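You operate a simulated robot arm through the tools that you are given. There is no shell and no other tool.

Carry out the task below with a simulated robot arm. There is one attempt and no reset: what you move stays moved.

JOB
Shut and bleed the manifold, swap the red hose for the blue one, and open the valve again.
Fine: stand the red coupling on the red mark. Set down upright: red hose coupling.

It is judged by the outcome, as a careful person would: the job done as asked, and still so three seconds after it is handed in. It fails if anything else is knocked over, pushed out of place, dropped, spilled or broken.

ROBOT AND FRAMES
A 7-joint arm with a three-finger gripper, fixed in place. Base frame: the origin is on the floor under the middle of its stand, x ahead of it, y to its left, z up. Lengths are in m, angles in degrees, forces in N, time in s.
It reaches about 1.342 m from its shoulder. Its first joint turns from -166.0 to 166.0 degrees. Payload 2.69 kg.
Tool frame: the origin (TCP) lies between the finger pads and is the grasp point; the fingertips stand 0.03 m ahead of it; z points along the fingers, y is the line along which they close. The gripper opens to 0.128 m; its body begins 0.117 m behind the TCP.
Orientation is told as [roll, pitch, yaw] about the base's x, y, z axes, in that order, counted from this pose: with the fingers straight down and closing along the base's y, the tool's x points along the base's -x, its y along +y and its z along -z.

CONTROLS
- The arm moves only by the tool send_rows. Its argument "targets" is a list of rows, each an object of numbers (a shift or turn left out is 0, a gripper value left out holds the last): "claw": the gripper command, from -1 (shut) to 1 (fully open), values between in proportion; "dx", "dy", "dz": the shift along the tool's x, y, z in m; "ax", "ay", "az": the turn, a rotation vector about the tool's x, y, z in degrees. In form: [{"claw": .., "dx": .., "dy": .., "dz": .., "ax": .., "ay": .., "az": ..}, ...]. A call has 1 to 20 rows; each row is the pose to reach, as a shift and turn from the pose commanded when the call began, along the tool's axes at that moment. A row lasts 0.2 s, in which the tool goes at most 0.05 m and 8.6 degrees; a call with a longer step from one row to the next is refused whole, and so is a gripper value outside its range. Where a pose cannot be reached the arm comes as near as it can. A force on the tool above 40 N (or 10 N above the force at the start of the call, whichever is more), or a blocked arm, ends the call early, and 0.2 s more pass. The fingers move at their own pace (about 0.127 m/s each) and stop on an object; they squeeze with about 30 N. The grip force told is the motor's: it shows also when the fingers shut on nothing. Time passes only in rows, and 0.2 s behind the last, so rows that repeat a pose let the fingers close. The reply holds the time, the measured pose of the TCP, the force on the tool along the base axes, the opening and the grip force, in the units named above and with some noise, with the torque about the TCP (base axes, N m) and any sound that the robot's microphone picked up.
- Cameras (640 x 400 px; columns grow to the right, rows downward): "scene" is fixed at [0.3995, -0.6503, 1.5087]; the picture's right is [0.89, -0.46, 0.00], its down [-0.21, -0.40, -0.89] and it looks along [0.41, 0.79, -0.45] (base axes); focal length 319 px, centre (320, 200). "wrist" rides on the gripper at [0.058, 0.054, -0.131] in the tool frame; the picture's right is [-0.68, 0.74, 0.00], its down [-0.62, -0.57, -0.55] and it looks along [-0.40, -0.37, 0.84] (tool axes); focal length 234 px, centre (320, 200). There is no depth. A picture from a camera that has moved, and an enlarged one, comes with that camera's place and axes in the base frame and with its lens.
- grab_frame(camera): a new picture of that camera. No time passes.
- move_column(by): moves the trunk up (or, below 0, down) by that many m; the arm rides with it, the base frame stays. It gives what a move gives, with no picture.
- enlarge(camera, box): a new picture of the part [left, top, right, bottom] of that camera's present view, enlarged. No time passes.
- job_done(): hands the job in; it is judged then, once.

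Places have to be worked out from the pictures, the camera data and where the tool is seen. Open the gripper and draw the arm clear of the work before you hand the job in, unless the task says otherwise.

The tools are called after "Emit:" by a JSON object that holds its "method" and its "body". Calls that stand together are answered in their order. send_rows: Moves the arm, as the interface text tells. Its arguments: {"type":"object","properties":{"targets":{"type":"array"}},"required":["targets"]} The other tools are called the same way: move_column (by) moves the trunk up or down; grab_frame (camera) takes a picture; enlarge (camera, box) takes an enlarged picture of a part of a camera's view; job_done () hands the job in.

At the start:

```text
clock: 0.0
position: [0.703, 0.3623, 1.3216]
ee_rot: [0.1, 0.0, 0.0]
wrist_force: [-0.5, 0.3, -0.4]
ft_torque: [0.0, -0.02, 0.0]
finger_gap: 0.1281
grasp_force: 0.0
trunk travel left (down, up): [-0.15, 0.2]
```

scene: 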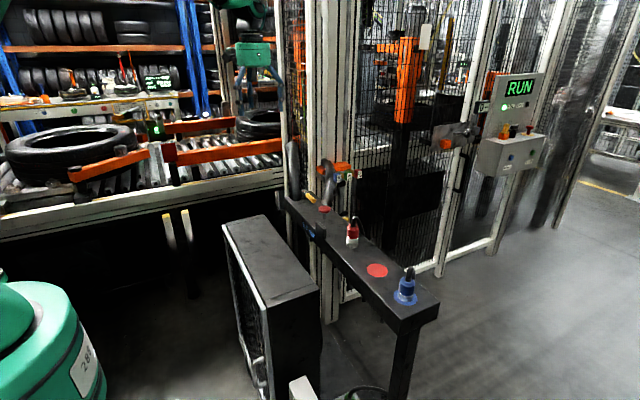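
wrist: 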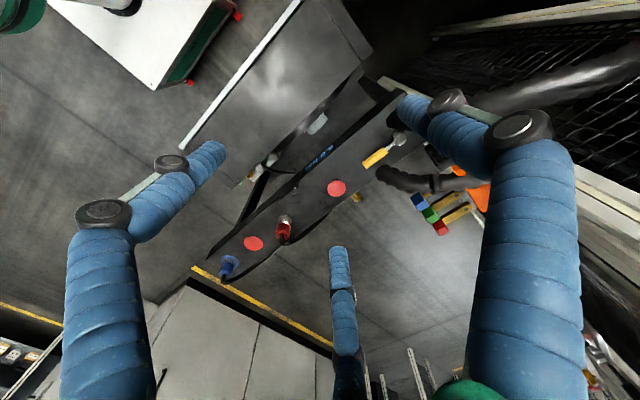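

The pictures show a narrow dark bench with a red coupling, a blue coupling, a red disc mark and something like a manifold with a valve lever. I look closer before moving anything.

Emit:
{"method": "enlarge", "body": {"camera": "scene", "box": [270, 130, 450, 330]}}

Emit:
{"method": "enlarge", "body": {"camera": "scene", "box": [280, 140, 370, 260]}}

Emit:
{"method": "enlarge", "body": {"camera": "wrist", "box": [190, 80, 430, 290]}}

```text
2.00 times, centred on (360, 230) of scene
camera zoom: at [0.3995, -0.6503, 1.5087], right [0.89, -0.46, 0.0], down [-0.21, -0.4, -0.89], along [0.41, 0.79, -0.45], focal length 639 px, centre (240, 140)
```

zoom: 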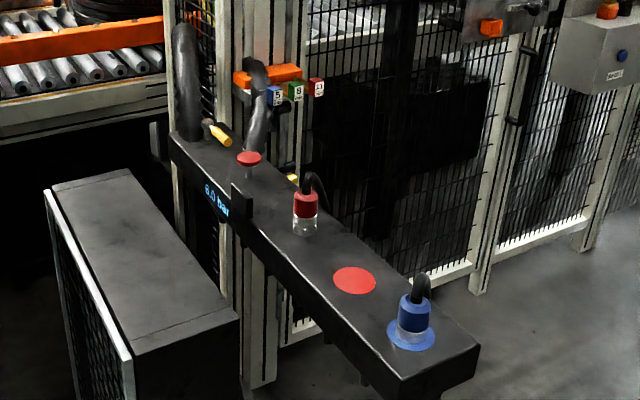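

```text
3.33 times, centred on (325, 200) of scene
camera zoom: at [0.3995, -0.6503, 1.5087], right [0.89, -0.46, 0.0], down [-0.21, -0.4, -0.89], along [0.41, 0.79, -0.45], focal length 1064 px, centre (303, 200)
```

zoom: 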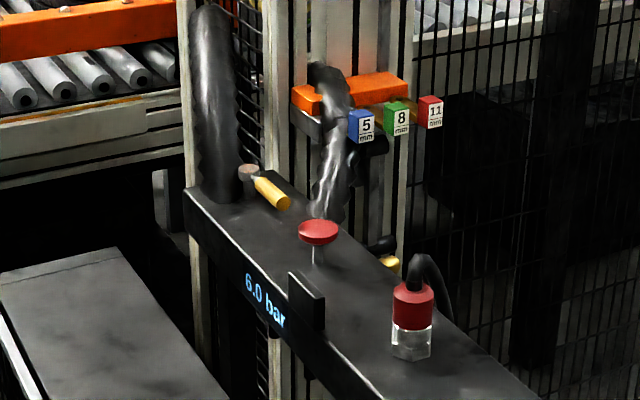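

```text
1.90 times, centred on (310, 185) of wrist
camera zoom: at [0.6454, 0.417, 1.45], right [0.68, 0.74, 0.0], down [0.62, -0.57, 0.55], along [0.4, -0.37, -0.84], focal length 446 px, centre (339, 229)
```

zoom: 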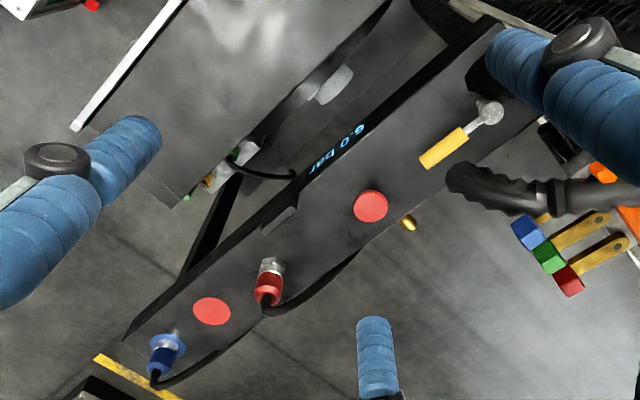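

The bench runs along base y at about x = 0.88, with its top near z = 0.915. Triangulating from the two views gives:

| Item | x, y (m) |
|---|---|
| Lever pivot | 0.885, 0.43 (handle points to -y) |
| Red button | 0.885, 0.25 |
| Red coupling | 0.883, 0.057 |
| Red mark | 0.88, -0.083 |
| Blue coupling | 0.878, -0.20 |

I enlarge the lever and button areas next.

Emit:
{"method": "enlarge", "body": {"camera": "wrist", "box": [350, 100, 470, 175]}}

Emit:
{"method": "enlarge", "body": {"camera": "wrist", "box": [200, 180, 320, 280]}}

Emit:
{"method": "enlarge", "body": {"camera": "scene", "box": [285, 140, 345, 220]}}

Emit:
{"method": "enlarge", "body": {"camera": "scene", "box": [335, 200, 435, 320]}}

```text
5.33 times, centred on (410, 138) of wrist
camera zoom: at [0.6454, 0.417, 1.45], right [0.68, 0.74, 0.0], down [0.62, -0.57, 0.55], along [0.4, -0.37, -0.84], focal length 1249 px, centre (-160, 533)
```

zoom: 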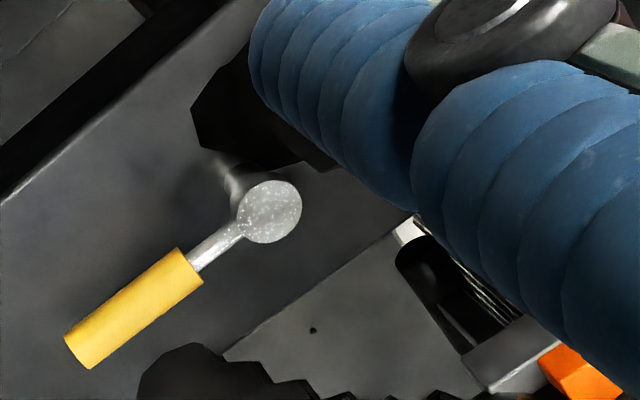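

```text
4.00 times, centred on (260, 230) of wrist
camera zoom: at [0.6454, 0.417, 1.45], right [0.68, 0.74, 0.0], down [0.62, -0.57, 0.55], along [0.4, -0.37, -0.84], focal length 937 px, centre (560, 80)
```

zoom: 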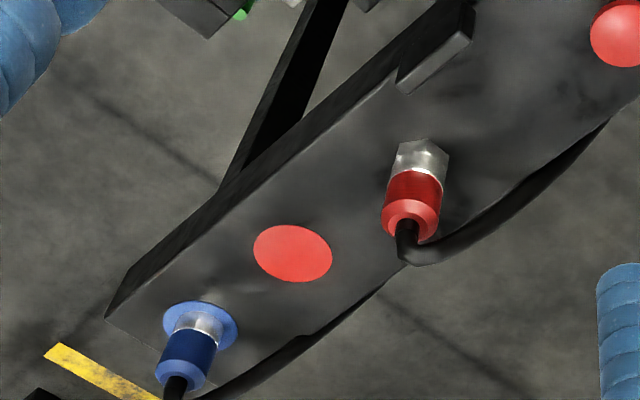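

```text
5.00 times, centred on (315, 180) of scene
camera zoom: at [0.3995, -0.6503, 1.5087], right [0.89, -0.46, 0.0], down [-0.21, -0.4, -0.89], along [0.41, 0.79, -0.45], focal length 1596 px, centre (345, 300)
```

zoom: 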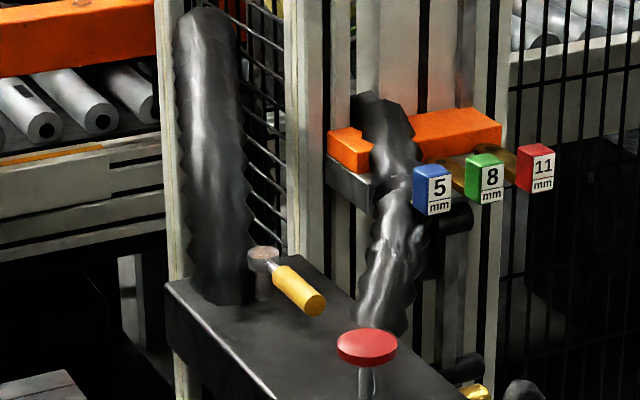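

```text
3.33 times, centred on (385, 260) of scene
camera zoom: at [0.3995, -0.6503, 1.5087], right [0.89, -0.46, 0.0], down [-0.21, -0.4, -0.89], along [0.41, 0.79, -0.45], focal length 1064 px, centre (103, 0)
```

zoom: 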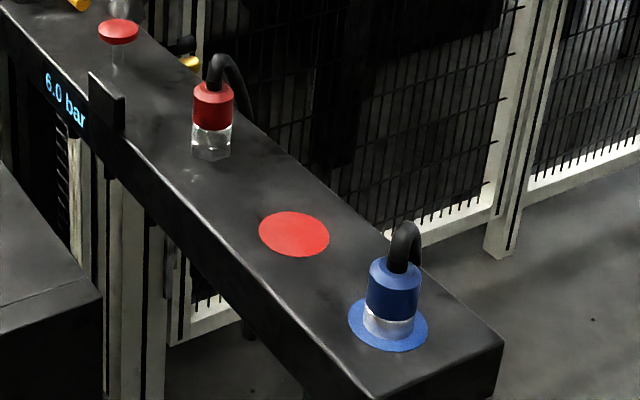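

Black wavy upright hoses stand near the lever and I need their exact places, because they limit how I can swing it. I move the open hand back and left, staying high, for a second view.

Emit:
{"method": "send_rows", "body": {"targets": [{"claw": 1, "dx": 0.025, "dy": 0.024}, {"dx": 0.05, "dy": 0.048}, {"dx": 0.075, "dy": 0.072}, {"dx": 0.1, "dy": 0.096}, {"dx": 0.125, "dy": 0.12}, {"dx": 0.15, "dy": 0.144}, {"dx": 0.175, "dy": 0.168}, {"dx": 0.2, "dy": 0.192}, {"dx": 0.225, "dy": 0.216}, {"dx": 0.25, "dy": 0.238}, {"dx": 0.25, "dy": 0.238}]}}

Emit:
{"method": "grab_frame", "body": {"camera": "wrist"}}

Emit:
{"method": "grab_frame", "body": {"camera": "scene"}}

```text
clock: 2.4
position: [0.4542, 0.6004, 1.3209]
ee_rot: [0.0, 0.1, 0.0]
wrist_force: [-0.9, 0.4, -0.4]
ft_torque: [-0.02, -0.05, 0.03]
finger_gap: 0.1277
grasp_force: 0.1
trunk travel left (down, up): [-0.15, 0.2]
```

```text
taken
camera wrist: at [0.3964, 0.6557, 1.4502], right [0.68, 0.74, 0.0], down [0.62, -0.57, 0.55], along [0.4, -0.37, -0.84], focal length 234 px, centre (320, 200)
```

wrist: 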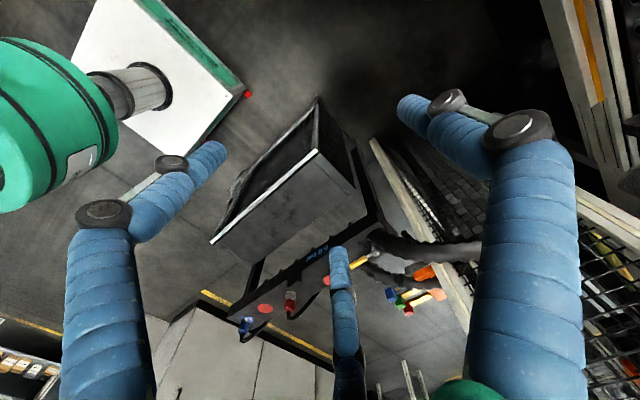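

```text
taken
```

scene: 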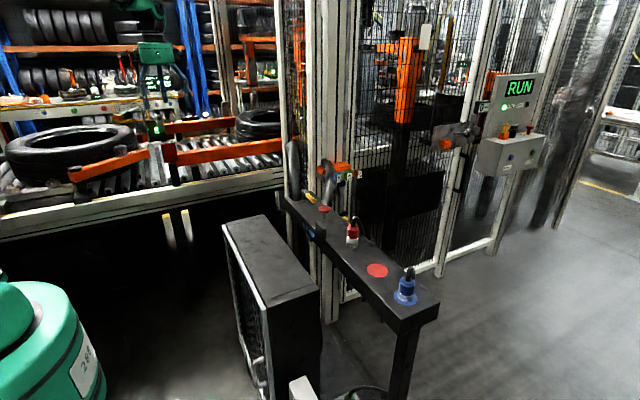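

Emit:
{"method": "enlarge", "body": {"camera": "wrist", "box": [325, 205, 485, 315]}}

Emit:
{"method": "enlarge", "body": {"camera": "wrist", "box": [350, 225, 430, 285]}}

```text
3.64 times, centred on (405, 260) of wrist
camera zoom: at [0.3964, 0.6557, 1.4502], right [0.68, 0.74, 0.0], down [0.62, -0.57, 0.55], along [0.4, -0.37, -0.84], focal length 852 px, centre (11, -18)
```

zoom: 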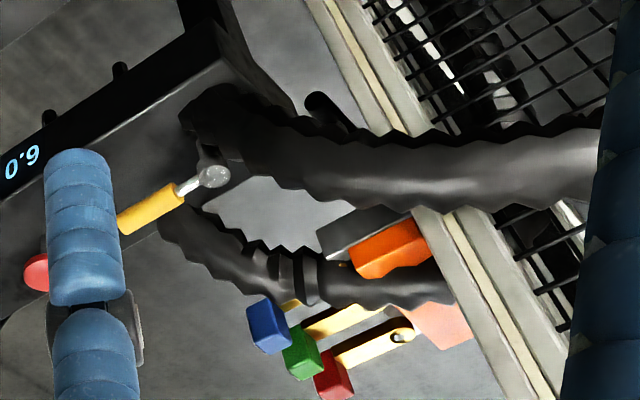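

```text
6.67 times, centred on (390, 255) of wrist
camera zoom: at [0.3964, 0.6557, 1.4502], right [0.68, 0.74, 0.0], down [0.62, -0.57, 0.55], along [0.4, -0.37, -0.84], focal length 1561 px, centre (-147, -167)
```

zoom: 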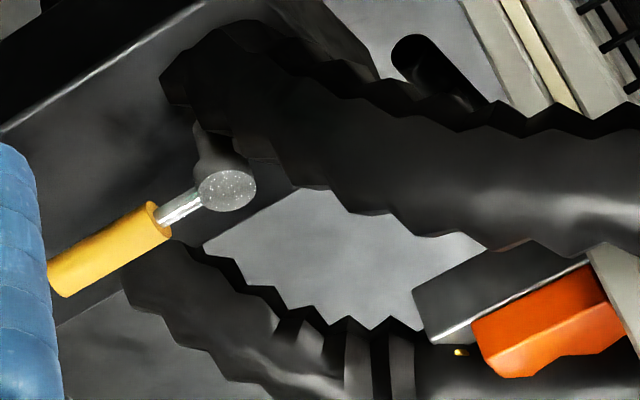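

Hose 1 leaves the manifold end toward +y, rising gently. Hose 2 leaves the back edge near (0.94, 0.345) toward +x and +y. Both are low near the lever. I move in above the lever for a close view.

Emit:
{"method": "send_rows", "body": {"targets": [{"claw": 1, "dx": -0.032, "dy": -0.0125, "dz": 0.014}, {"dx": -0.064, "dy": -0.025, "dz": 0.028}, {"dx": -0.096, "dy": -0.0375, "dz": 0.042}, {"dx": -0.129, "dy": -0.05, "dz": 0.057}, {"dx": -0.161, "dy": -0.0625, "dz": 0.071}, {"dx": -0.193, "dy": -0.075, "dz": 0.085}, {"dx": -0.225, "dy": -0.0875, "dz": 0.1}, {"dx": -0.257, "dy": -0.1, "dz": 0.114}, {"dx": -0.29, "dy": -0.1125, "dz": 0.128}, {"dx": -0.322, "dy": -0.125, "dz": 0.142}, {"dx": -0.354, "dy": -0.1375, "dz": 0.156}, {"dx": -0.386, "dy": -0.15, "dz": 0.17}, {"dx": -0.386, "dy": -0.15, "dz": 0.17}]}}

Emit:
{"method": "grab_frame", "body": {"camera": "wrist"}}

Emit:
{"method": "enlarge", "body": {"camera": "wrist", "box": [240, 120, 400, 240]}}

Emit:
{"method": "enlarge", "body": {"camera": "scene", "box": [260, 100, 380, 260]}}

```text
clock: 5.2
position: [0.8387, 0.4513, 1.1494]
ee_rot: [0.1, 0.0, -0.1]
wrist_force: [0.9, -0.3, -0.6]
ft_torque: [0.04, 0.08, -0.03]
finger_gap: 0.128
grasp_force: 0.0
trunk travel left (down, up): [-0.15, 0.2]
```

```text
taken
camera wrist: at [0.7821, 0.5057, 1.2797], right [0.68, 0.74, 0.0], down [0.62, -0.57, 0.55], along [0.4, -0.37, -0.84], focal length 234 px, centre (320, 200)
```

wrist: 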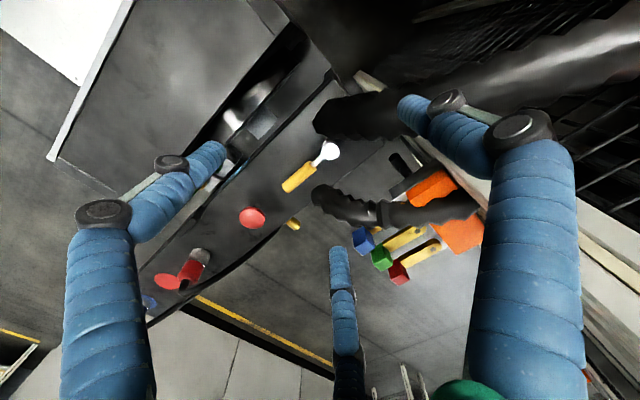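

```text
3.33 times, centred on (320, 180) of wrist
camera zoom: at [0.7821, 0.5057, 1.2797], right [0.68, 0.74, 0.0], down [0.62, -0.57, 0.55], along [0.4, -0.37, -0.84], focal length 781 px, centre (320, 267)
```

zoom: 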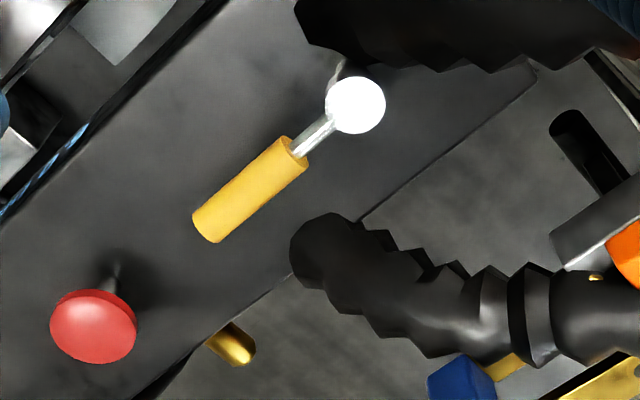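

```text
2.50 times, centred on (320, 180) of scene
camera zoom: at [0.3995, -0.6503, 1.5087], right [0.89, -0.46, 0.0], down [-0.21, -0.4, -0.89], along [0.41, 0.79, -0.45], focal length 798 px, centre (320, 250)
```

zoom: 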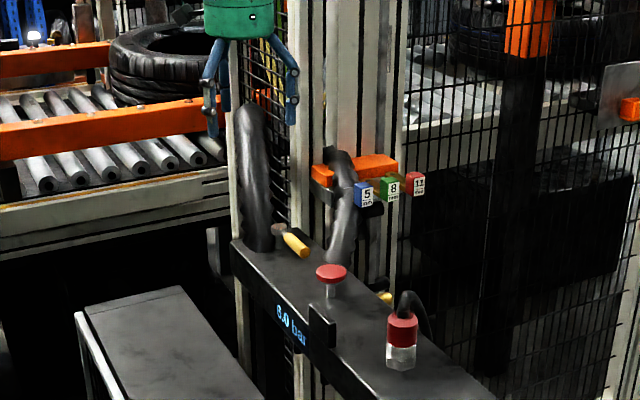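

The lever's yellow grip spans y = 0.335 to 0.395 at x of about 0.886, z of about 0.945. Hose 1 ends close to the pivot on the -x/+y side, so I move the camera directly above to see the plan layout and how much room the swing has.

Emit:
{"method": "send_rows", "body": {"targets": [{"claw": 1, "dx": -0.035, "dy": -0.024, "dz": -0.01}, {"dx": -0.07, "dy": -0.048, "dz": -0.02}, {"dx": -0.1, "dy": -0.07, "dz": -0.03}, {"dx": -0.1, "dy": -0.07, "dz": -0.03}]}}

Emit:
{"method": "grab_frame", "body": {"camera": "wrist"}}

Emit:
{"method": "enlarge", "body": {"camera": "wrist", "box": [240, 0, 400, 120]}}

```text
clock: 6.2
position: [0.941, 0.3795, 1.1807]
ee_rot: [0.0, -0.1, 0.0]
wrist_force: [-0.1, -0.5, -0.5]
ft_torque: [0.06, 0.09, 0.0]
finger_gap: 0.128
grasp_force: 0.0
trunk travel left (down, up): [-0.15, 0.2]
```

```text
taken
camera wrist: at [0.8833, 0.4341, 1.31], right [0.68, 0.74, 0.0], down [0.62, -0.57, 0.55], along [0.4, -0.37, -0.84], focal length 234 px, centre (320, 200)
```

wrist: 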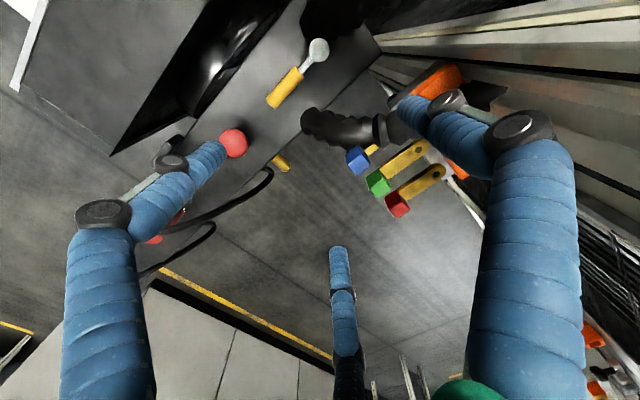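

```text
3.33 times, centred on (320, 60) of wrist
camera zoom: at [0.8833, 0.4341, 1.31], right [0.68, 0.74, 0.0], down [0.62, -0.57, 0.55], along [0.4, -0.37, -0.84], focal length 781 px, centre (320, 667)
```

zoom: 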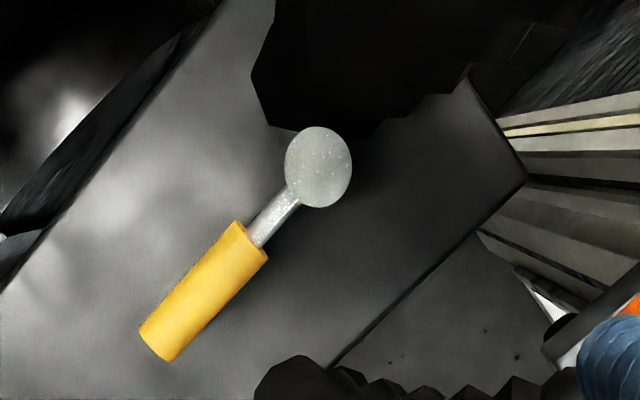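

From above, a swing toward +x runs into hose 2, whose nearest corner is about (0.927, 0.37). A swing toward -x is mostly open, so that is the likely closing direction. Before contact, I test how the three fingers close here in free air.

Emit:
{"method": "send_rows", "body": {"targets": [{"claw": -0.4}, {"claw": -0.4}, {"claw": -0.4}]}}

Emit:
{"method": "grab_frame", "body": {"camera": "wrist"}}

Emit:
{"method": "enlarge", "body": {"camera": "scene", "box": [240, 60, 400, 240]}}

```text
clock: 7.0
position: [0.9404, 0.379, 1.1802]
ee_rot: [0.1, -0.1, -0.1]
wrist_force: [-0.1, 0.1, 0.1]
ft_torque: [-0.01, 0.01, -0.01]
finger_gap: 0.0384
grasp_force: 0.0
trunk travel left (down, up): [-0.15, 0.2]
```

```text
taken
camera wrist: at [0.8827, 0.4347, 1.3101], right [0.68, 0.74, 0.0], down [0.62, -0.57, 0.55], along [0.4, -0.37, -0.84], focal length 234 px, centre (320, 200)
```

wrist: 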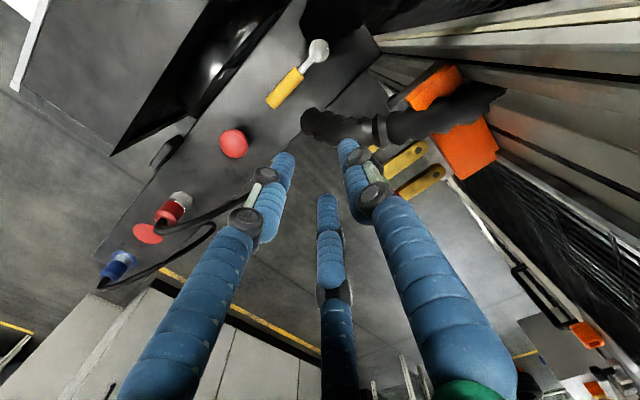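

```text
2.22 times, centred on (320, 150) of scene
camera zoom: at [0.3995, -0.6503, 1.5087], right [0.89, -0.46, 0.0], down [-0.21, -0.4, -0.89], along [0.41, 0.79, -0.45], focal length 710 px, centre (320, 311)
```

zoom: 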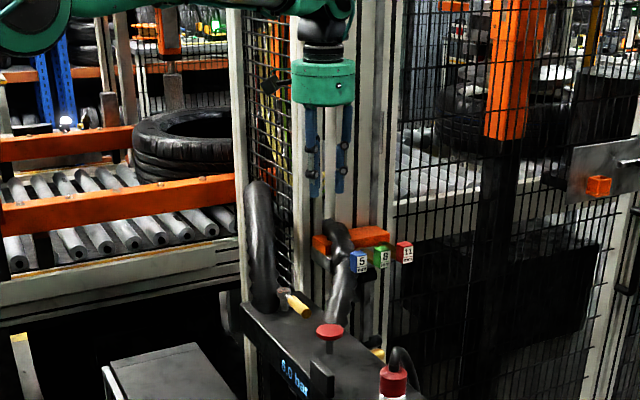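

The fingers close concentrically, 120° apart; from two points the gap is about 0.064·(claw+1). I'll cage the handle near its end with one finger on the +x side, which needs a yaw of +30, and first go to a hover above it.

Emit:
{"method": "send_rows", "body": {"targets": [{"claw": -0.23, "dx": 0.0125, "dy": -0.007, "dz": 0.016, "az": -6}, {"dx": 0.025, "dy": -0.014, "dz": 0.032, "az": -12}, {"dx": 0.0375, "dy": -0.021, "dz": 0.048, "az": -18}, {"dx": 0.05, "dy": -0.029, "dz": 0.064, "az": -24}, {"dx": 0.0624, "dy": -0.036, "dz": 0.08, "az": -30}, {"dx": 0.0624, "dy": -0.036, "dz": 0.1, "az": -30}, {"dx": 0.0624, "dy": -0.036, "dz": 0.12, "az": -30}, {"dx": 0.0624, "dy": -0.036, "dz": 0.12, "az": -30}]}}

Emit:
{"method": "grab_frame", "body": {"camera": "wrist"}}

Emit:
{"method": "enlarge", "body": {"camera": "scene", "box": [270, 110, 370, 235]}}

```text
clock: 8.8
position: [0.8779, 0.3436, 1.0595]
ee_rot: [0.0, 0.0, 29.9]
wrist_force: [0.1, -0.6, -1.2]
ft_torque: [-0.02, 0.0, -0.01]
finger_gap: 0.0491
grasp_force: 0.1
trunk travel left (down, up): [-0.15, 0.2]
```

```text
taken
camera wrist: at [0.8008, 0.3625, 1.1897], right [0.22, 0.98, 0.0], down [0.82, -0.18, 0.55], along [0.54, -0.12, -0.84], focal length 234 px, centre (320, 200)
```

wrist: 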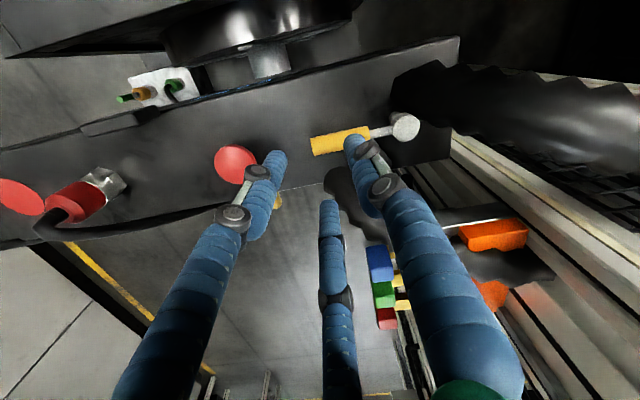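

```text
3.20 times, centred on (320, 172) of scene
camera zoom: at [0.3995, -0.6503, 1.5087], right [0.89, -0.46, 0.0], down [-0.21, -0.4, -0.89], along [0.41, 0.79, -0.45], focal length 1022 px, centre (320, 288)
```

zoom: 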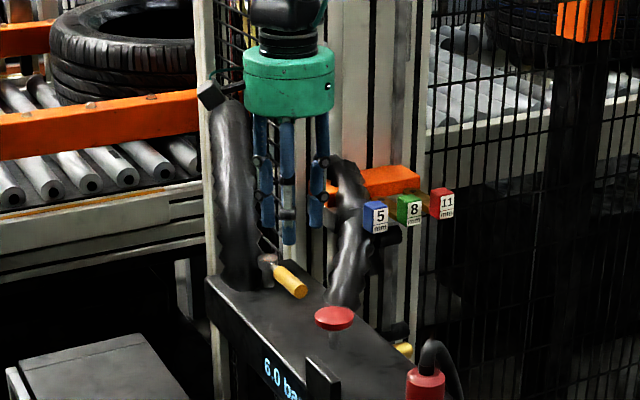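

The handle end is confirmed at (0.888, 0.335) and the TCP is at (0.878, 0.344). I lower to just above the handle and check the finger placement against the handle and hose 2.

Emit:
{"method": "send_rows", "body": {"targets": [{"dz": 0.02}, {"dz": 0.04}, {"dz": 0.06}, {"dz": 0.067}, {"dz": 0.067}]}}

Emit:
{"method": "enlarge", "body": {"camera": "wrist", "box": [220, 80, 440, 260]}}

Emit:
{"method": "enlarge", "body": {"camera": "scene", "box": [280, 140, 360, 240]}}

```text
clock: 10.0
position: [0.8774, 0.3445, 0.9926]
ee_rot: [0.1, 0.0, 30.0]
wrist_force: [-0.3, 0.3, -0.2]
ft_torque: [0.03, 0.03, 0.04]
finger_gap: 0.0491
grasp_force: 0.1
trunk travel left (down, up): [-0.15, 0.2]
```

```text
2.22 times, centred on (330, 170) of wrist
camera zoom: at [0.8005, 0.362, 1.123], right [0.22, 0.98, 0.0], down [0.82, -0.18, 0.55], along [0.54, -0.12, -0.84], focal length 520 px, centre (298, 267)
```

zoom: 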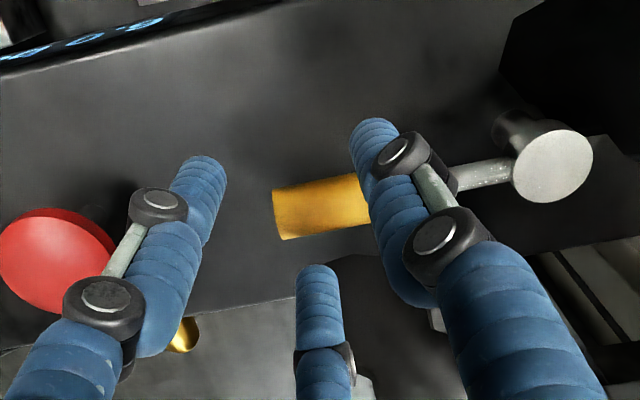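

```text
4.00 times, centred on (320, 190) of scene
camera zoom: at [0.3995, -0.6503, 1.5087], right [0.89, -0.46, 0.0], down [-0.21, -0.4, -0.89], along [0.41, 0.79, -0.45], focal length 1277 px, centre (320, 240)
```

zoom: 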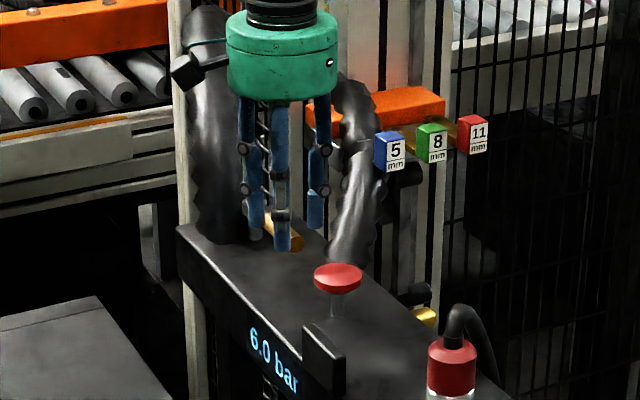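

The trailing finger would pass close to hose 2, so I shift 4 mm toward -x and 6 mm toward -y first. Then I lower so the handle sits between the fingers, stopping the tips about 1 cm above the bench.

Emit:
{"method": "send_rows", "body": {"targets": [{"dx": 0.0065, "dy": -0.0032}, {"dx": 0.0065, "dy": -0.0032, "dz": 0.008}, {"dx": 0.0065, "dy": -0.0032, "dz": 0.016}, {"dx": 0.0065, "dy": -0.0032, "dz": 0.024}, {"dx": 0.0065, "dy": -0.0032, "dz": 0.03}, {"dx": 0.0065, "dy": -0.0032, "dz": 0.036}, {"dx": 0.0065, "dy": -0.0032, "dz": 0.036}]}}

Emit:
{"method": "enlarge", "body": {"camera": "wrist", "box": [220, 80, 440, 260]}}

Emit:
{"method": "enlarge", "body": {"camera": "scene", "box": [280, 140, 360, 240]}}

```text
clock: 11.6
position: [0.873, 0.3372, 0.9568]
ee_rot: [0.0, 0.1, 30.0]
wrist_force: [0.6, -0.5, 0.3]
ft_torque: [-0.02, -0.03, 0.01]
finger_gap: 0.0492
grasp_force: 0.1
trunk travel left (down, up): [-0.15, 0.2]
```

```text
2.22 times, centred on (330, 170) of wrist
camera zoom: at [0.7962, 0.3561, 1.0871], right [0.22, 0.98, 0.0], down [0.82, -0.18, 0.55], along [0.54, -0.12, -0.84], focal length 520 px, centre (298, 267)
```

zoom: 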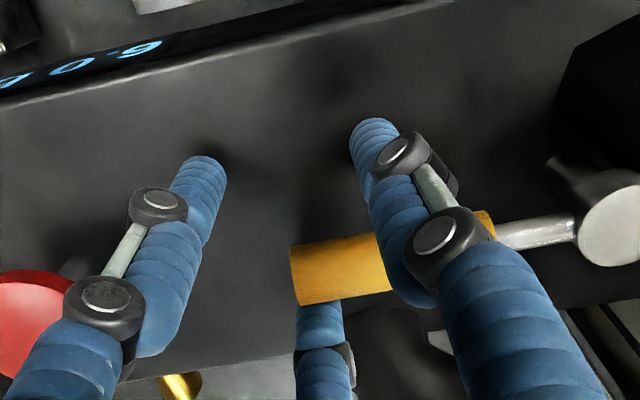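

```text
4.00 times, centred on (320, 190) of scene
camera zoom: at [0.3995, -0.6503, 1.5087], right [0.89, -0.46, 0.0], down [-0.21, -0.4, -0.89], along [0.41, 0.79, -0.45], focal length 1277 px, centre (320, 240)
```

zoom: 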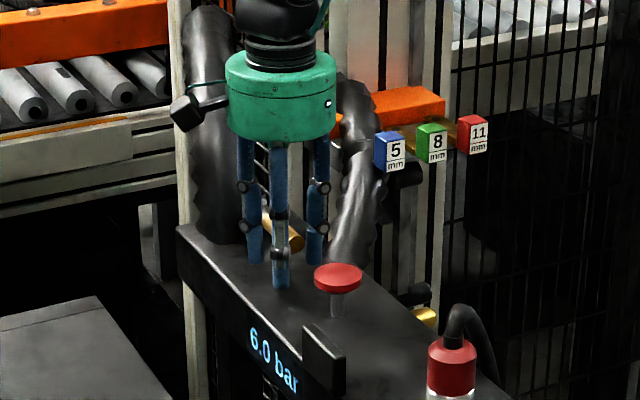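

The handle sits in the cage with no contact force. I sweep it 30° toward -x along an arc about the pivot (0.885, 0.432), turning the tool with it, and watch the forces.

Emit:
{"method": "send_rows", "body": {"targets": [{"dx": 0.0047, "dy": 0.004, "az": 3.75}, {"dx": 0.00944, "dy": 0.0082, "az": 7.5}, {"dx": 0.0136, "dy": 0.0128, "az": 11.25}, {"dx": 0.01772, "dy": 0.01755, "az": 15}, {"dx": 0.0213, "dy": 0.0227, "az": 18.75}, {"dx": 0.02473, "dy": 0.02791, "az": 22.5}, {"dx": 0.0276, "dy": 0.0335, "az": 26.25}, {"dx": 0.0303, "dy": 0.03909, "az": 30}, {"dx": 0.0303, "dy": 0.03909, "az": 30}]}}

Emit:
{"method": "grab_frame", "body": {"camera": "wrist"}}

Emit:
{"method": "enlarge", "body": {"camera": "scene", "box": [280, 140, 360, 240]}}

```text
clock: 13.6
position: [0.8283, 0.3572, 0.9566]
ee_rot: [0.0, 0.1, 0.0]
wrist_force: [-0.5, -0.2, 0.6]
ft_torque: [0.0, 0.02, -0.03]
finger_gap: 0.0497
grasp_force: 0.1
trunk travel left (down, up): [-0.15, 0.2]
```

```text
taken
camera wrist: at [0.7692, 0.4119, 1.0877], right [0.68, 0.74, 0.0], down [0.62, -0.57, 0.55], along [0.4, -0.37, -0.84], focal length 234 px, centre (320, 200)
```

wrist: 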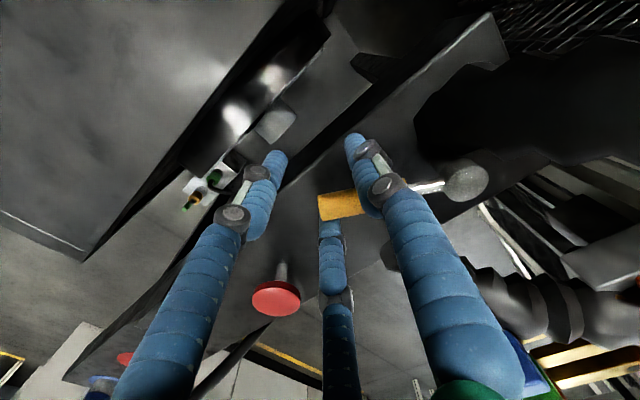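

```text
4.00 times, centred on (320, 190) of scene
camera zoom: at [0.3995, -0.6503, 1.5087], right [0.89, -0.46, 0.0], down [-0.21, -0.4, -0.89], along [0.41, 0.79, -0.45], focal length 1277 px, centre (320, 240)
```

zoom: 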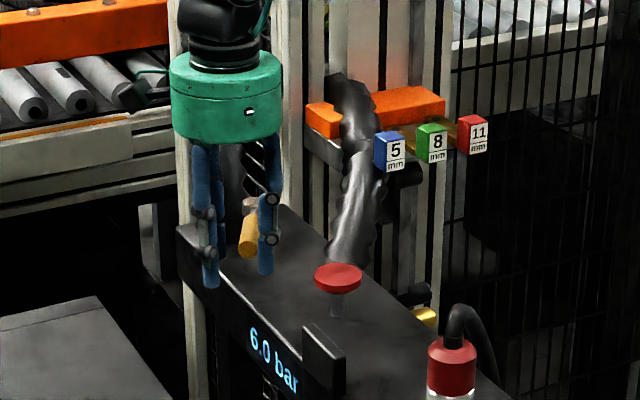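

The lever follows cleanly with almost no force. I continue the arc to about 75° and check clearance to hose 1.

Emit:
{"method": "send_rows", "body": {"targets": [{"dx": 0.0047, "dy": 0.004, "az": 3.75}, {"dx": 0.00944, "dy": 0.0082, "az": 7.5}, {"dx": 0.0136, "dy": 0.0128, "az": 11.25}, {"dx": 0.01773, "dy": 0.01756, "az": 15}, {"dx": 0.0213, "dy": 0.0227, "az": 18.75}, {"dx": 0.02473, "dy": 0.02791, "az": 22.5}, {"dx": 0.0276, "dy": 0.0335, "az": 26.25}, {"dx": 0.0303, "dy": 0.03909, "az": 30}, {"dx": 0.0325, "dy": 0.045, "az": 33.75}, {"dx": 0.0344, "dy": 0.0509, "az": 37.5}, {"dx": 0.0358, "dy": 0.057, "az": 41.25}, {"dx": 0.0369, "dy": 0.0632, "az": 45}, {"dx": 0.0369, "dy": 0.0632, "az": 45}]}}

Emit:
{"method": "grab_frame", "body": {"camera": "wrist"}}

Emit:
{"method": "enlarge", "body": {"camera": "scene", "box": [270, 130, 350, 230]}}

```text
clock: 16.4
position: [0.7906, 0.421, 0.9565]
ee_rot: [0.0, 0.0, -45.2]
wrist_force: [-0.2, 0.0, 0.2]
ft_torque: [0.01, 0.03, -0.01]
finger_gap: 0.0492
grasp_force: 0.0
trunk travel left (down, up): [-0.15, 0.2]
```

```text
taken
camera wrist: at [0.7879, 0.5004, 1.0863], right [1.0, 0.04, 0.0], down [0.03, -0.84, 0.55], along [0.02, -0.55, -0.84], focal length 234 px, centre (320, 200)
```

wrist: 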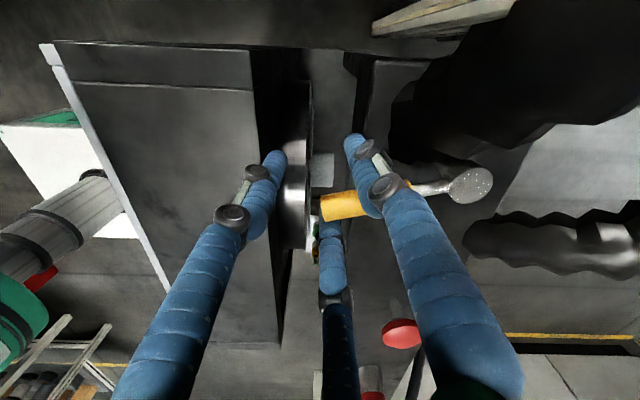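

```text
4.00 times, centred on (310, 180) of scene
camera zoom: at [0.3995, -0.6503, 1.5087], right [0.89, -0.46, 0.0], down [-0.21, -0.4, -0.89], along [0.41, 0.79, -0.45], focal length 1277 px, centre (360, 280)
```

zoom: 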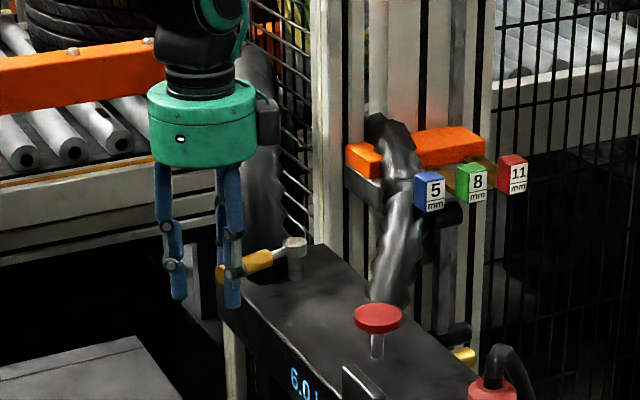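

The lever is at about 75°. Hose 1's edge is near x = 0.83, so I narrow the cage a little to keep the leading finger clear. Then I finish the turn to 90° with a gentle push against the stop.

Emit:
{"method": "send_rows", "body": {"targets": [{"claw": -0.35}, {"claw": -0.4375}, {"dx": 0.0042, "dy": 0.0042, "az": 4}, {"dx": 0.0085, "dy": 0.0085, "az": 8}, {"dx": 0.0113, "dy": 0.0113, "az": 12}, {"dx": 0.0134, "dy": 0.0134, "az": 15}, {"dx": 0.0134, "dy": 0.0134, "az": 15}]}}

Emit:
{"method": "grab_frame", "body": {"camera": "wrist"}}

Emit:
{"method": "enlarge", "body": {"camera": "scene", "box": [270, 130, 350, 230]}}

```text
clock: 18.0
position: [0.7907, 0.4397, 0.9575]
ee_rot: [-0.1, 0.0, -60.0]
wrist_force: [0.4, -1.7, -0.1]
ft_torque: [0.02, -0.01, 0.01]
finger_gap: 0.0374
grasp_force: 0.7
trunk travel left (down, up): [-0.15, 0.2]
```

```text
taken
camera wrist: at [0.8083, 0.518, 1.0872], right [0.98, -0.22, 0.0], down [-0.18, -0.82, 0.55], along [-0.12, -0.54, -0.84], focal length 234 px, centre (320, 200)
```

wrist: 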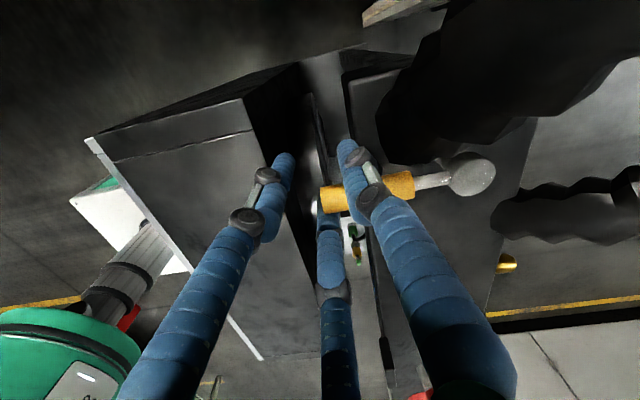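

```text
4.00 times, centred on (310, 180) of scene
camera zoom: at [0.3995, -0.6503, 1.5087], right [0.89, -0.46, 0.0], down [-0.21, -0.4, -0.89], along [0.41, 0.79, -0.45], focal length 1277 px, centre (360, 280)
```

zoom: 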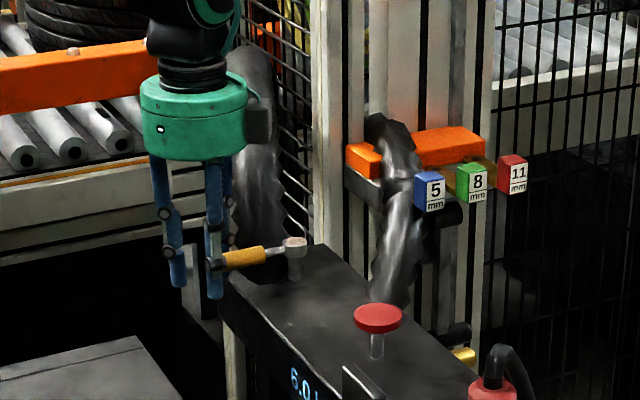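

The handle now lies at about y = 0.426 at both ends, so it is near 90°, with only about 1.7 N on it. I press a few millimetres further to find out whether it is against its stop.

Emit:
{"method": "send_rows", "body": {"targets": [{"dx": 0.0017, "dy": 0.001}, {"dx": 0.0035, "dy": 0.002}, {"dx": 0.0035, "dy": 0.002}]}}

Emit:
{"method": "enlarge", "body": {"camera": "wrist", "box": [270, 110, 510, 260]}}

```text
clock: 18.8
position: [0.7906, 0.4427, 0.9573]
ee_rot: [0.0, -0.1, -60.0]
wrist_force: [0.0, -9.3, 2.0]
ft_torque: [-0.16, 0.02, 0.02]
finger_gap: 0.0419
grasp_force: 4.3
trunk travel left (down, up): [-0.15, 0.2]
```

```text
2.67 times, centred on (390, 185) of wrist
camera zoom: at [0.8082, 0.5209, 1.0872], right [0.98, -0.22, 0.0], down [-0.18, -0.82, 0.55], along [-0.12, -0.54, -0.84], focal length 624 px, centre (133, 240)
```

zoom: 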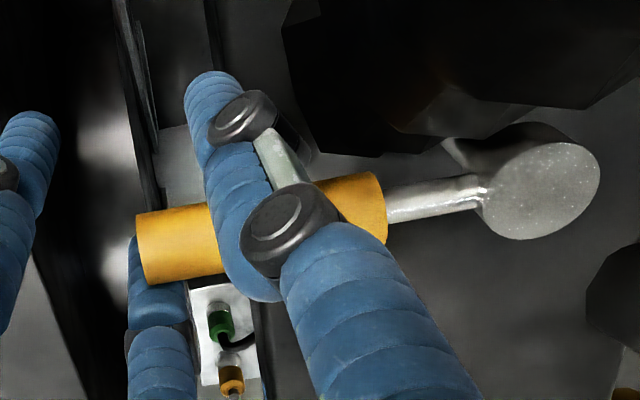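

A reaction of 9 N along y shows the lever is against its stop at about 90°, so the valve is shut. I back off slightly, lift straight up off the handle, and check the picture.

Emit:
{"method": "send_rows", "body": {"targets": [{"dx": -0.0052, "dy": -0.003}, {"dx": -0.0052, "dy": -0.003}, {"dx": -0.0052, "dy": -0.003, "dz": -0.015}, {"dx": -0.0052, "dy": -0.003, "dz": -0.035}, {"dx": -0.0052, "dy": -0.003, "dz": -0.06}, {"dx": -0.0052, "dy": -0.003, "dz": -0.09}, {"dx": -0.0052, "dy": -0.003, "dz": -0.12}, {"dx": -0.0052, "dy": -0.003, "dz": -0.12}]}}

Emit:
{"method": "grab_frame", "body": {"camera": "wrist"}}

Emit:
{"method": "enlarge", "body": {"camera": "scene", "box": [275, 150, 375, 260]}}

```text
clock: 20.6
position: [0.791, 0.4365, 1.0774]
ee_rot: [0.0, 0.0, -60.0]
wrist_force: [-0.5, -0.4, 0.5]
ft_torque: [0.04, -0.05, 0.02]
finger_gap: 0.0359
grasp_force: 0.0
trunk travel left (down, up): [-0.15, 0.2]
```

```text
taken
camera wrist: at [0.809, 0.515, 1.2076], right [0.98, -0.22, 0.0], down [-0.18, -0.82, 0.55], along [-0.12, -0.54, -0.84], focal length 234 px, centre (320, 200)
```

wrist: 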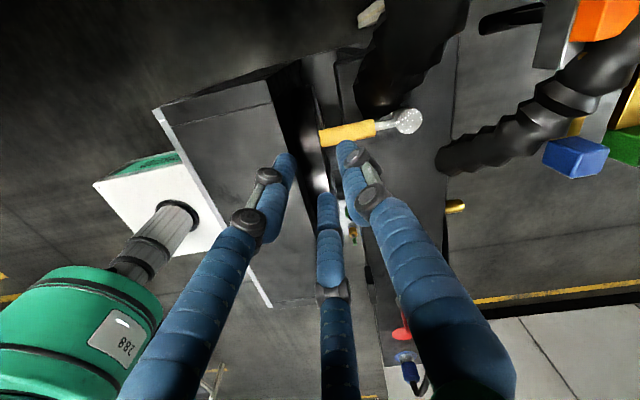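

```text
3.64 times, centred on (325, 205) of scene
camera zoom: at [0.3995, -0.6503, 1.5087], right [0.89, -0.46, 0.0], down [-0.21, -0.4, -0.89], along [0.41, 0.79, -0.45], focal length 1161 px, centre (302, 182)
```

zoom: 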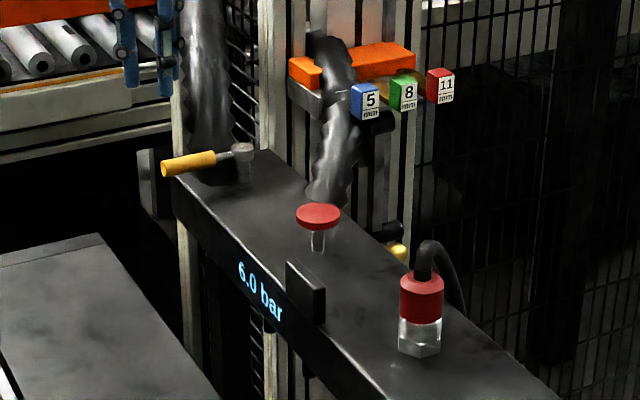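

The lever now points to -x with the valve shut, and the gauge still reads 6.0 bar. Next is the red bleed button at about (0.884, 0.248), top near z = 0.951; I close the fingers, turn back to yaw 0 and go above it.

Emit:
{"method": "send_rows", "body": {"targets": [{"claw": -1, "dx": -0.021, "dy": -0.0014, "dz": 0.0, "az": -6}, {"dx": -0.042, "dy": -0.0028, "dz": 0.0, "az": -12}, {"dx": -0.063, "dy": -0.0041, "dz": 0.0, "az": -18}, {"dx": -0.084, "dy": -0.0055, "dz": 0.0, "az": -24}, {"dx": -0.105, "dy": -0.0069, "dz": 0.0, "az": -30}, {"dx": -0.126, "dy": -0.0083, "dz": 0.0, "az": -36}, {"dx": -0.147, "dy": -0.0097, "dz": 0.0, "az": -42}, {"dx": -0.168, "dy": -0.011, "dz": 0.0, "az": -48}, {"dx": -0.189, "dy": -0.0124, "dz": 0.005, "az": -54}, {"dx": -0.2097, "dy": -0.0138, "dz": 0.017, "az": -60}, {"dx": -0.2097, "dy": -0.0138, "dz": 0.017, "az": -60}]}}

Emit:
{"method": "grab_frame", "body": {"camera": "wrist"}}

Emit:
{"method": "enlarge", "body": {"camera": "scene", "box": [275, 130, 395, 280]}}

```text
clock: 23.0
position: [0.8827, 0.2484, 1.0606]
ee_rot: [0.0, 0.0, 0.0]
wrist_force: [1.0, -1.2, -1.0]
ft_torque: [-0.03, -0.01, -0.01]
finger_gap: 0.0023
grasp_force: 30.0
trunk travel left (down, up): [-0.15, 0.2]
```

```text
taken
camera wrist: at [0.8249, 0.3033, 1.1895], right [0.68, 0.74, 0.0], down [0.62, -0.57, 0.55], along [0.4, -0.37, -0.84], focal length 234 px, centre (320, 200)
```

wrist: 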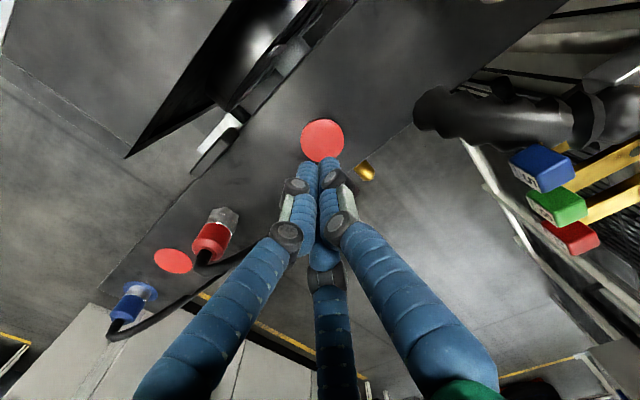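

```text
2.67 times, centred on (335, 205) of scene
camera zoom: at [0.3995, -0.6503, 1.5087], right [0.89, -0.46, 0.0], down [-0.21, -0.4, -0.89], along [0.41, 0.79, -0.45], focal length 851 px, centre (280, 187)
```

zoom: 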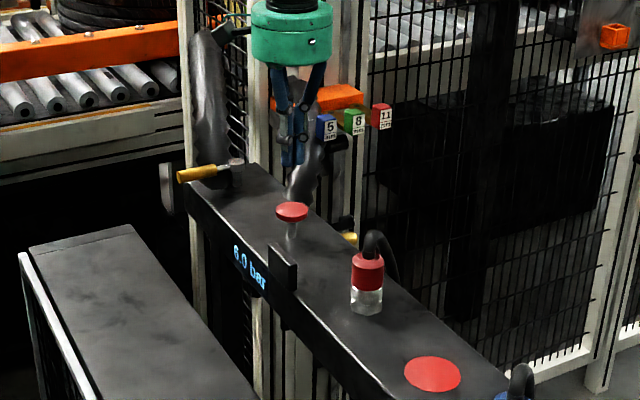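

The TCP is within 3 mm of the button centre. I descend slowly onto the button and begin pressing, watching force and sound.

Emit:
{"method": "send_rows", "body": {"targets": [{"dx": -0.002, "dy": 0.002, "dz": 0.02}, {"dx": -0.002, "dy": 0.002, "dz": 0.04}, {"dx": -0.002, "dy": 0.002, "dz": 0.06}, {"dx": -0.002, "dy": 0.002, "dz": 0.07}, {"dx": -0.002, "dy": 0.002, "dz": 0.074}, {"dx": -0.002, "dy": 0.002, "dz": 0.077}, {"dx": -0.002, "dy": 0.002, "dz": 0.08}, {"dx": -0.002, "dy": 0.002, "dz": 0.083}, {"dx": -0.002, "dy": 0.002, "dz": 0.083}]}}

Emit:
{"method": "enlarge", "body": {"camera": "scene", "box": [275, 150, 375, 260]}}

```text
clock: 25.0
position: [0.8846, 0.2494, 0.9802]
ee_rot: [0.1, -0.2, 0.0]
wrist_force: [-4.8, 3.8, 20.8]
ft_torque: [0.07, 0.2, 0.04]
finger_gap: 0.0058
grasp_force: 31.4
trunk travel left (down, up): [-0.15, 0.2]
heard: click
```

```text
3.64 times, centred on (325, 205) of scene
camera zoom: at [0.3995, -0.6503, 1.5087], right [0.89, -0.46, 0.0], down [-0.21, -0.4, -0.89], along [0.41, 0.79, -0.45], focal length 1161 px, centre (302, 182)
```

zoom: 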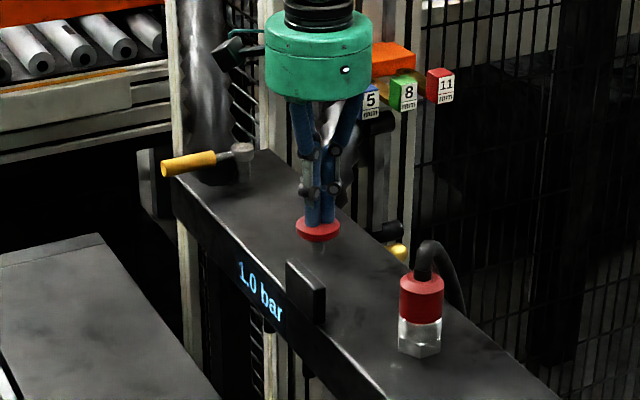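

I heard a click and the gauge has dropped to 1.0 bar, so the button is bleeding. I hold it pressed and watch it fall to zero.

Emit:
{"method": "send_rows", "body": {"targets": [{"dz": 0}, {"dz": 0}, {"dz": 0}, {"dz": 0}, {"dz": 0}]}}

Emit:
{"method": "enlarge", "body": {"camera": "scene", "box": [275, 150, 375, 260]}}

```text
clock: 26.2
position: [0.8857, 0.2494, 0.9794]
ee_rot: [0.0, -0.3, 0.0]
wrist_force: [1.3, 10.2, 28.9]
ft_torque: [0.18, 0.0, -0.01]
finger_gap: 0.0058
grasp_force: 30.9
trunk travel left (down, up): [-0.15, 0.2]
```

```text
3.64 times, centred on (325, 205) of scene
camera zoom: at [0.3995, -0.6503, 1.5087], right [0.89, -0.46, 0.0], down [-0.21, -0.4, -0.89], along [0.41, 0.79, -0.45], focal length 1161 px, centre (302, 182)
```

zoom: 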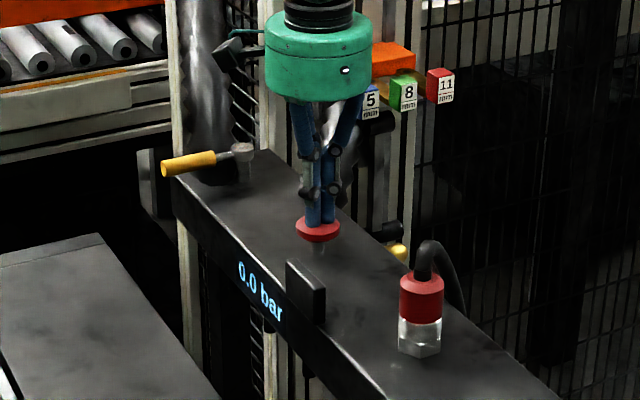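

The gauge reads 0.0 bar. I hold a moment more, release straight up, and check that it stays at zero.

Emit:
{"method": "send_rows", "body": {"targets": [{"dz": 0}, {"dz": 0}, {"dz": -0.005}, {"dz": -0.015}, {"dz": -0.035}, {"dz": -0.065}, {"dz": -0.1}, {"dz": -0.13}, {"dz": -0.13}]}}

Emit:
{"method": "enlarge", "body": {"camera": "scene", "box": [275, 150, 375, 260]}}

Emit:
{"method": "grab_frame", "body": {"camera": "wrist"}}

```text
clock: 28.2
position: [0.8841, 0.2508, 1.1068]
ee_rot: [0.0, 0.0, -0.1]
wrist_force: [0.2, -0.4, 0.5]
ft_torque: [0.02, 0.01, -0.01]
finger_gap: 0.0019
grasp_force: 31.3
trunk travel left (down, up): [-0.15, 0.2]
```

```text
3.64 times, centred on (325, 205) of scene
camera zoom: at [0.3995, -0.6503, 1.5087], right [0.89, -0.46, 0.0], down [-0.21, -0.4, -0.89], along [0.41, 0.79, -0.45], focal length 1161 px, centre (302, 182)
```

zoom: 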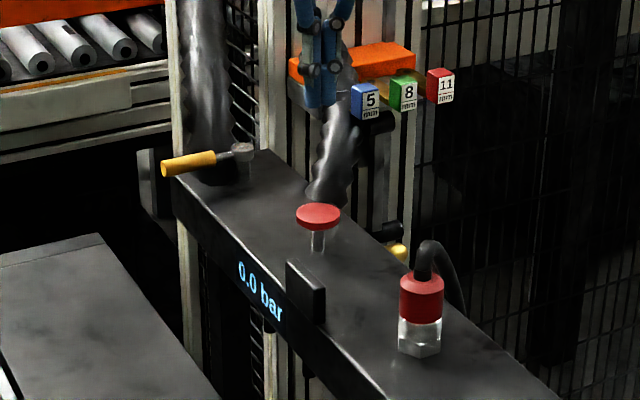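

```text
taken
camera wrist: at [0.827, 0.3056, 1.2369], right [0.68, 0.74, 0.0], down [0.62, -0.57, 0.55], along [0.4, -0.37, -0.84], focal length 234 px, centre (320, 200)
```

wrist: 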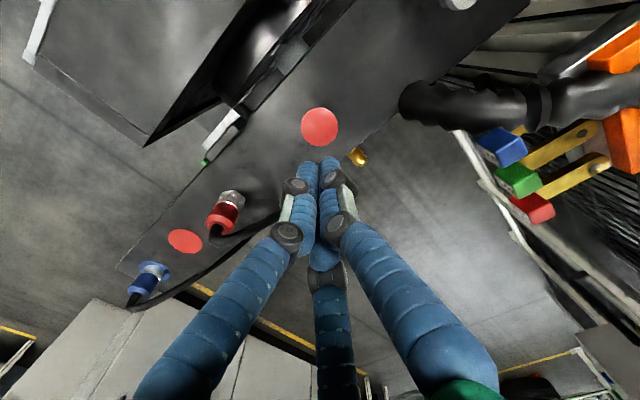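

The pressure stays at 0.0 bar after release, so the manifold is shut and bled. Next I hover with open fingers above the red coupling to see its hose direction and exact position.

Emit:
{"method": "send_rows", "body": {"targets": [{"claw": 1, "dy": -0.02, "dz": -0.01}, {"dy": -0.045, "dz": -0.02}, {"dy": -0.07, "dz": -0.03}, {"dy": -0.095, "dz": -0.03}, {"dy": -0.12, "dz": -0.03}, {"dy": -0.145, "dz": -0.03}, {"dy": -0.17, "dz": -0.03}, {"dy": -0.194, "dz": -0.03}, {"dy": -0.194, "dz": -0.03}]}}

Emit:
{"method": "grab_frame", "body": {"camera": "wrist"}}

Emit:
{"method": "enlarge", "body": {"camera": "wrist", "box": [230, 80, 390, 200]}}

Emit:
{"method": "enlarge", "body": {"camera": "scene", "box": [330, 190, 430, 310]}}

```text
clock: 30.2
position: [0.8828, 0.0576, 1.1378]
ee_rot: [-0.1, 0.0, 0.0]
wrist_force: [0.0, 0.3, -0.3]
ft_torque: [0.01, 0.02, 0.0]
finger_gap: 0.1279
grasp_force: 0.2
trunk travel left (down, up): [-0.15, 0.2]
```

```text
taken
camera wrist: at [0.8247, 0.1109, 1.2674], right [0.68, 0.74, 0.0], down [0.62, -0.57, 0.55], along [0.4, -0.37, -0.84], focal length 234 px, centre (320, 200)
```

wrist: 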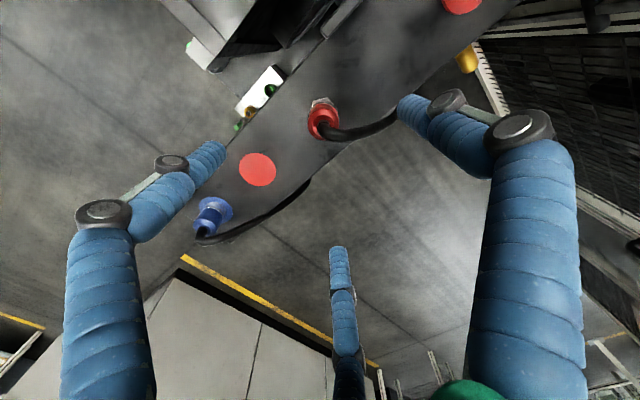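

```text
3.33 times, centred on (310, 140) of wrist
camera zoom: at [0.8247, 0.1109, 1.2674], right [0.68, 0.74, 0.0], down [0.62, -0.57, 0.55], along [0.4, -0.37, -0.84], focal length 781 px, centre (353, 400)
```

zoom: 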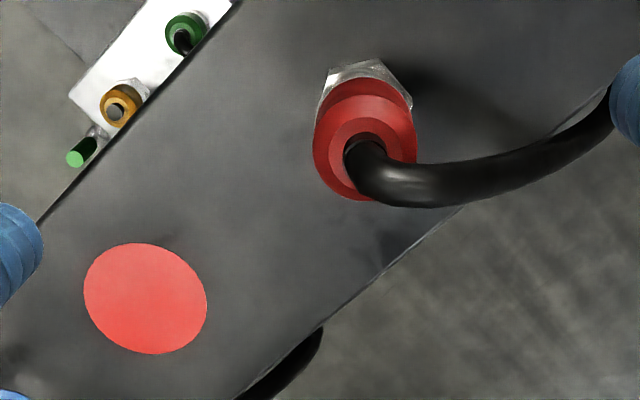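

```text
3.33 times, centred on (380, 250) of scene
camera zoom: at [0.3995, -0.6503, 1.5087], right [0.89, -0.46, 0.0], down [-0.21, -0.4, -0.89], along [0.41, 0.79, -0.45], focal length 1064 px, centre (120, 33)
```

zoom: 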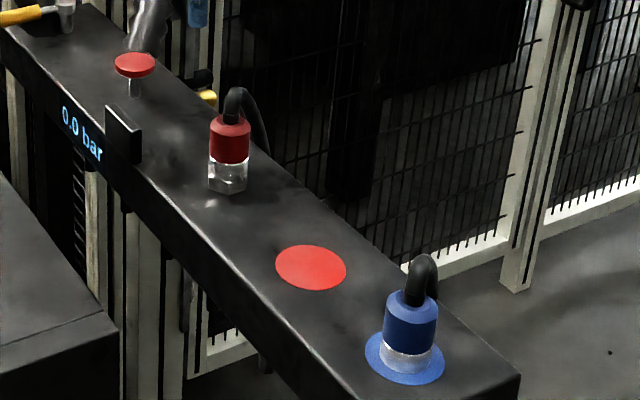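

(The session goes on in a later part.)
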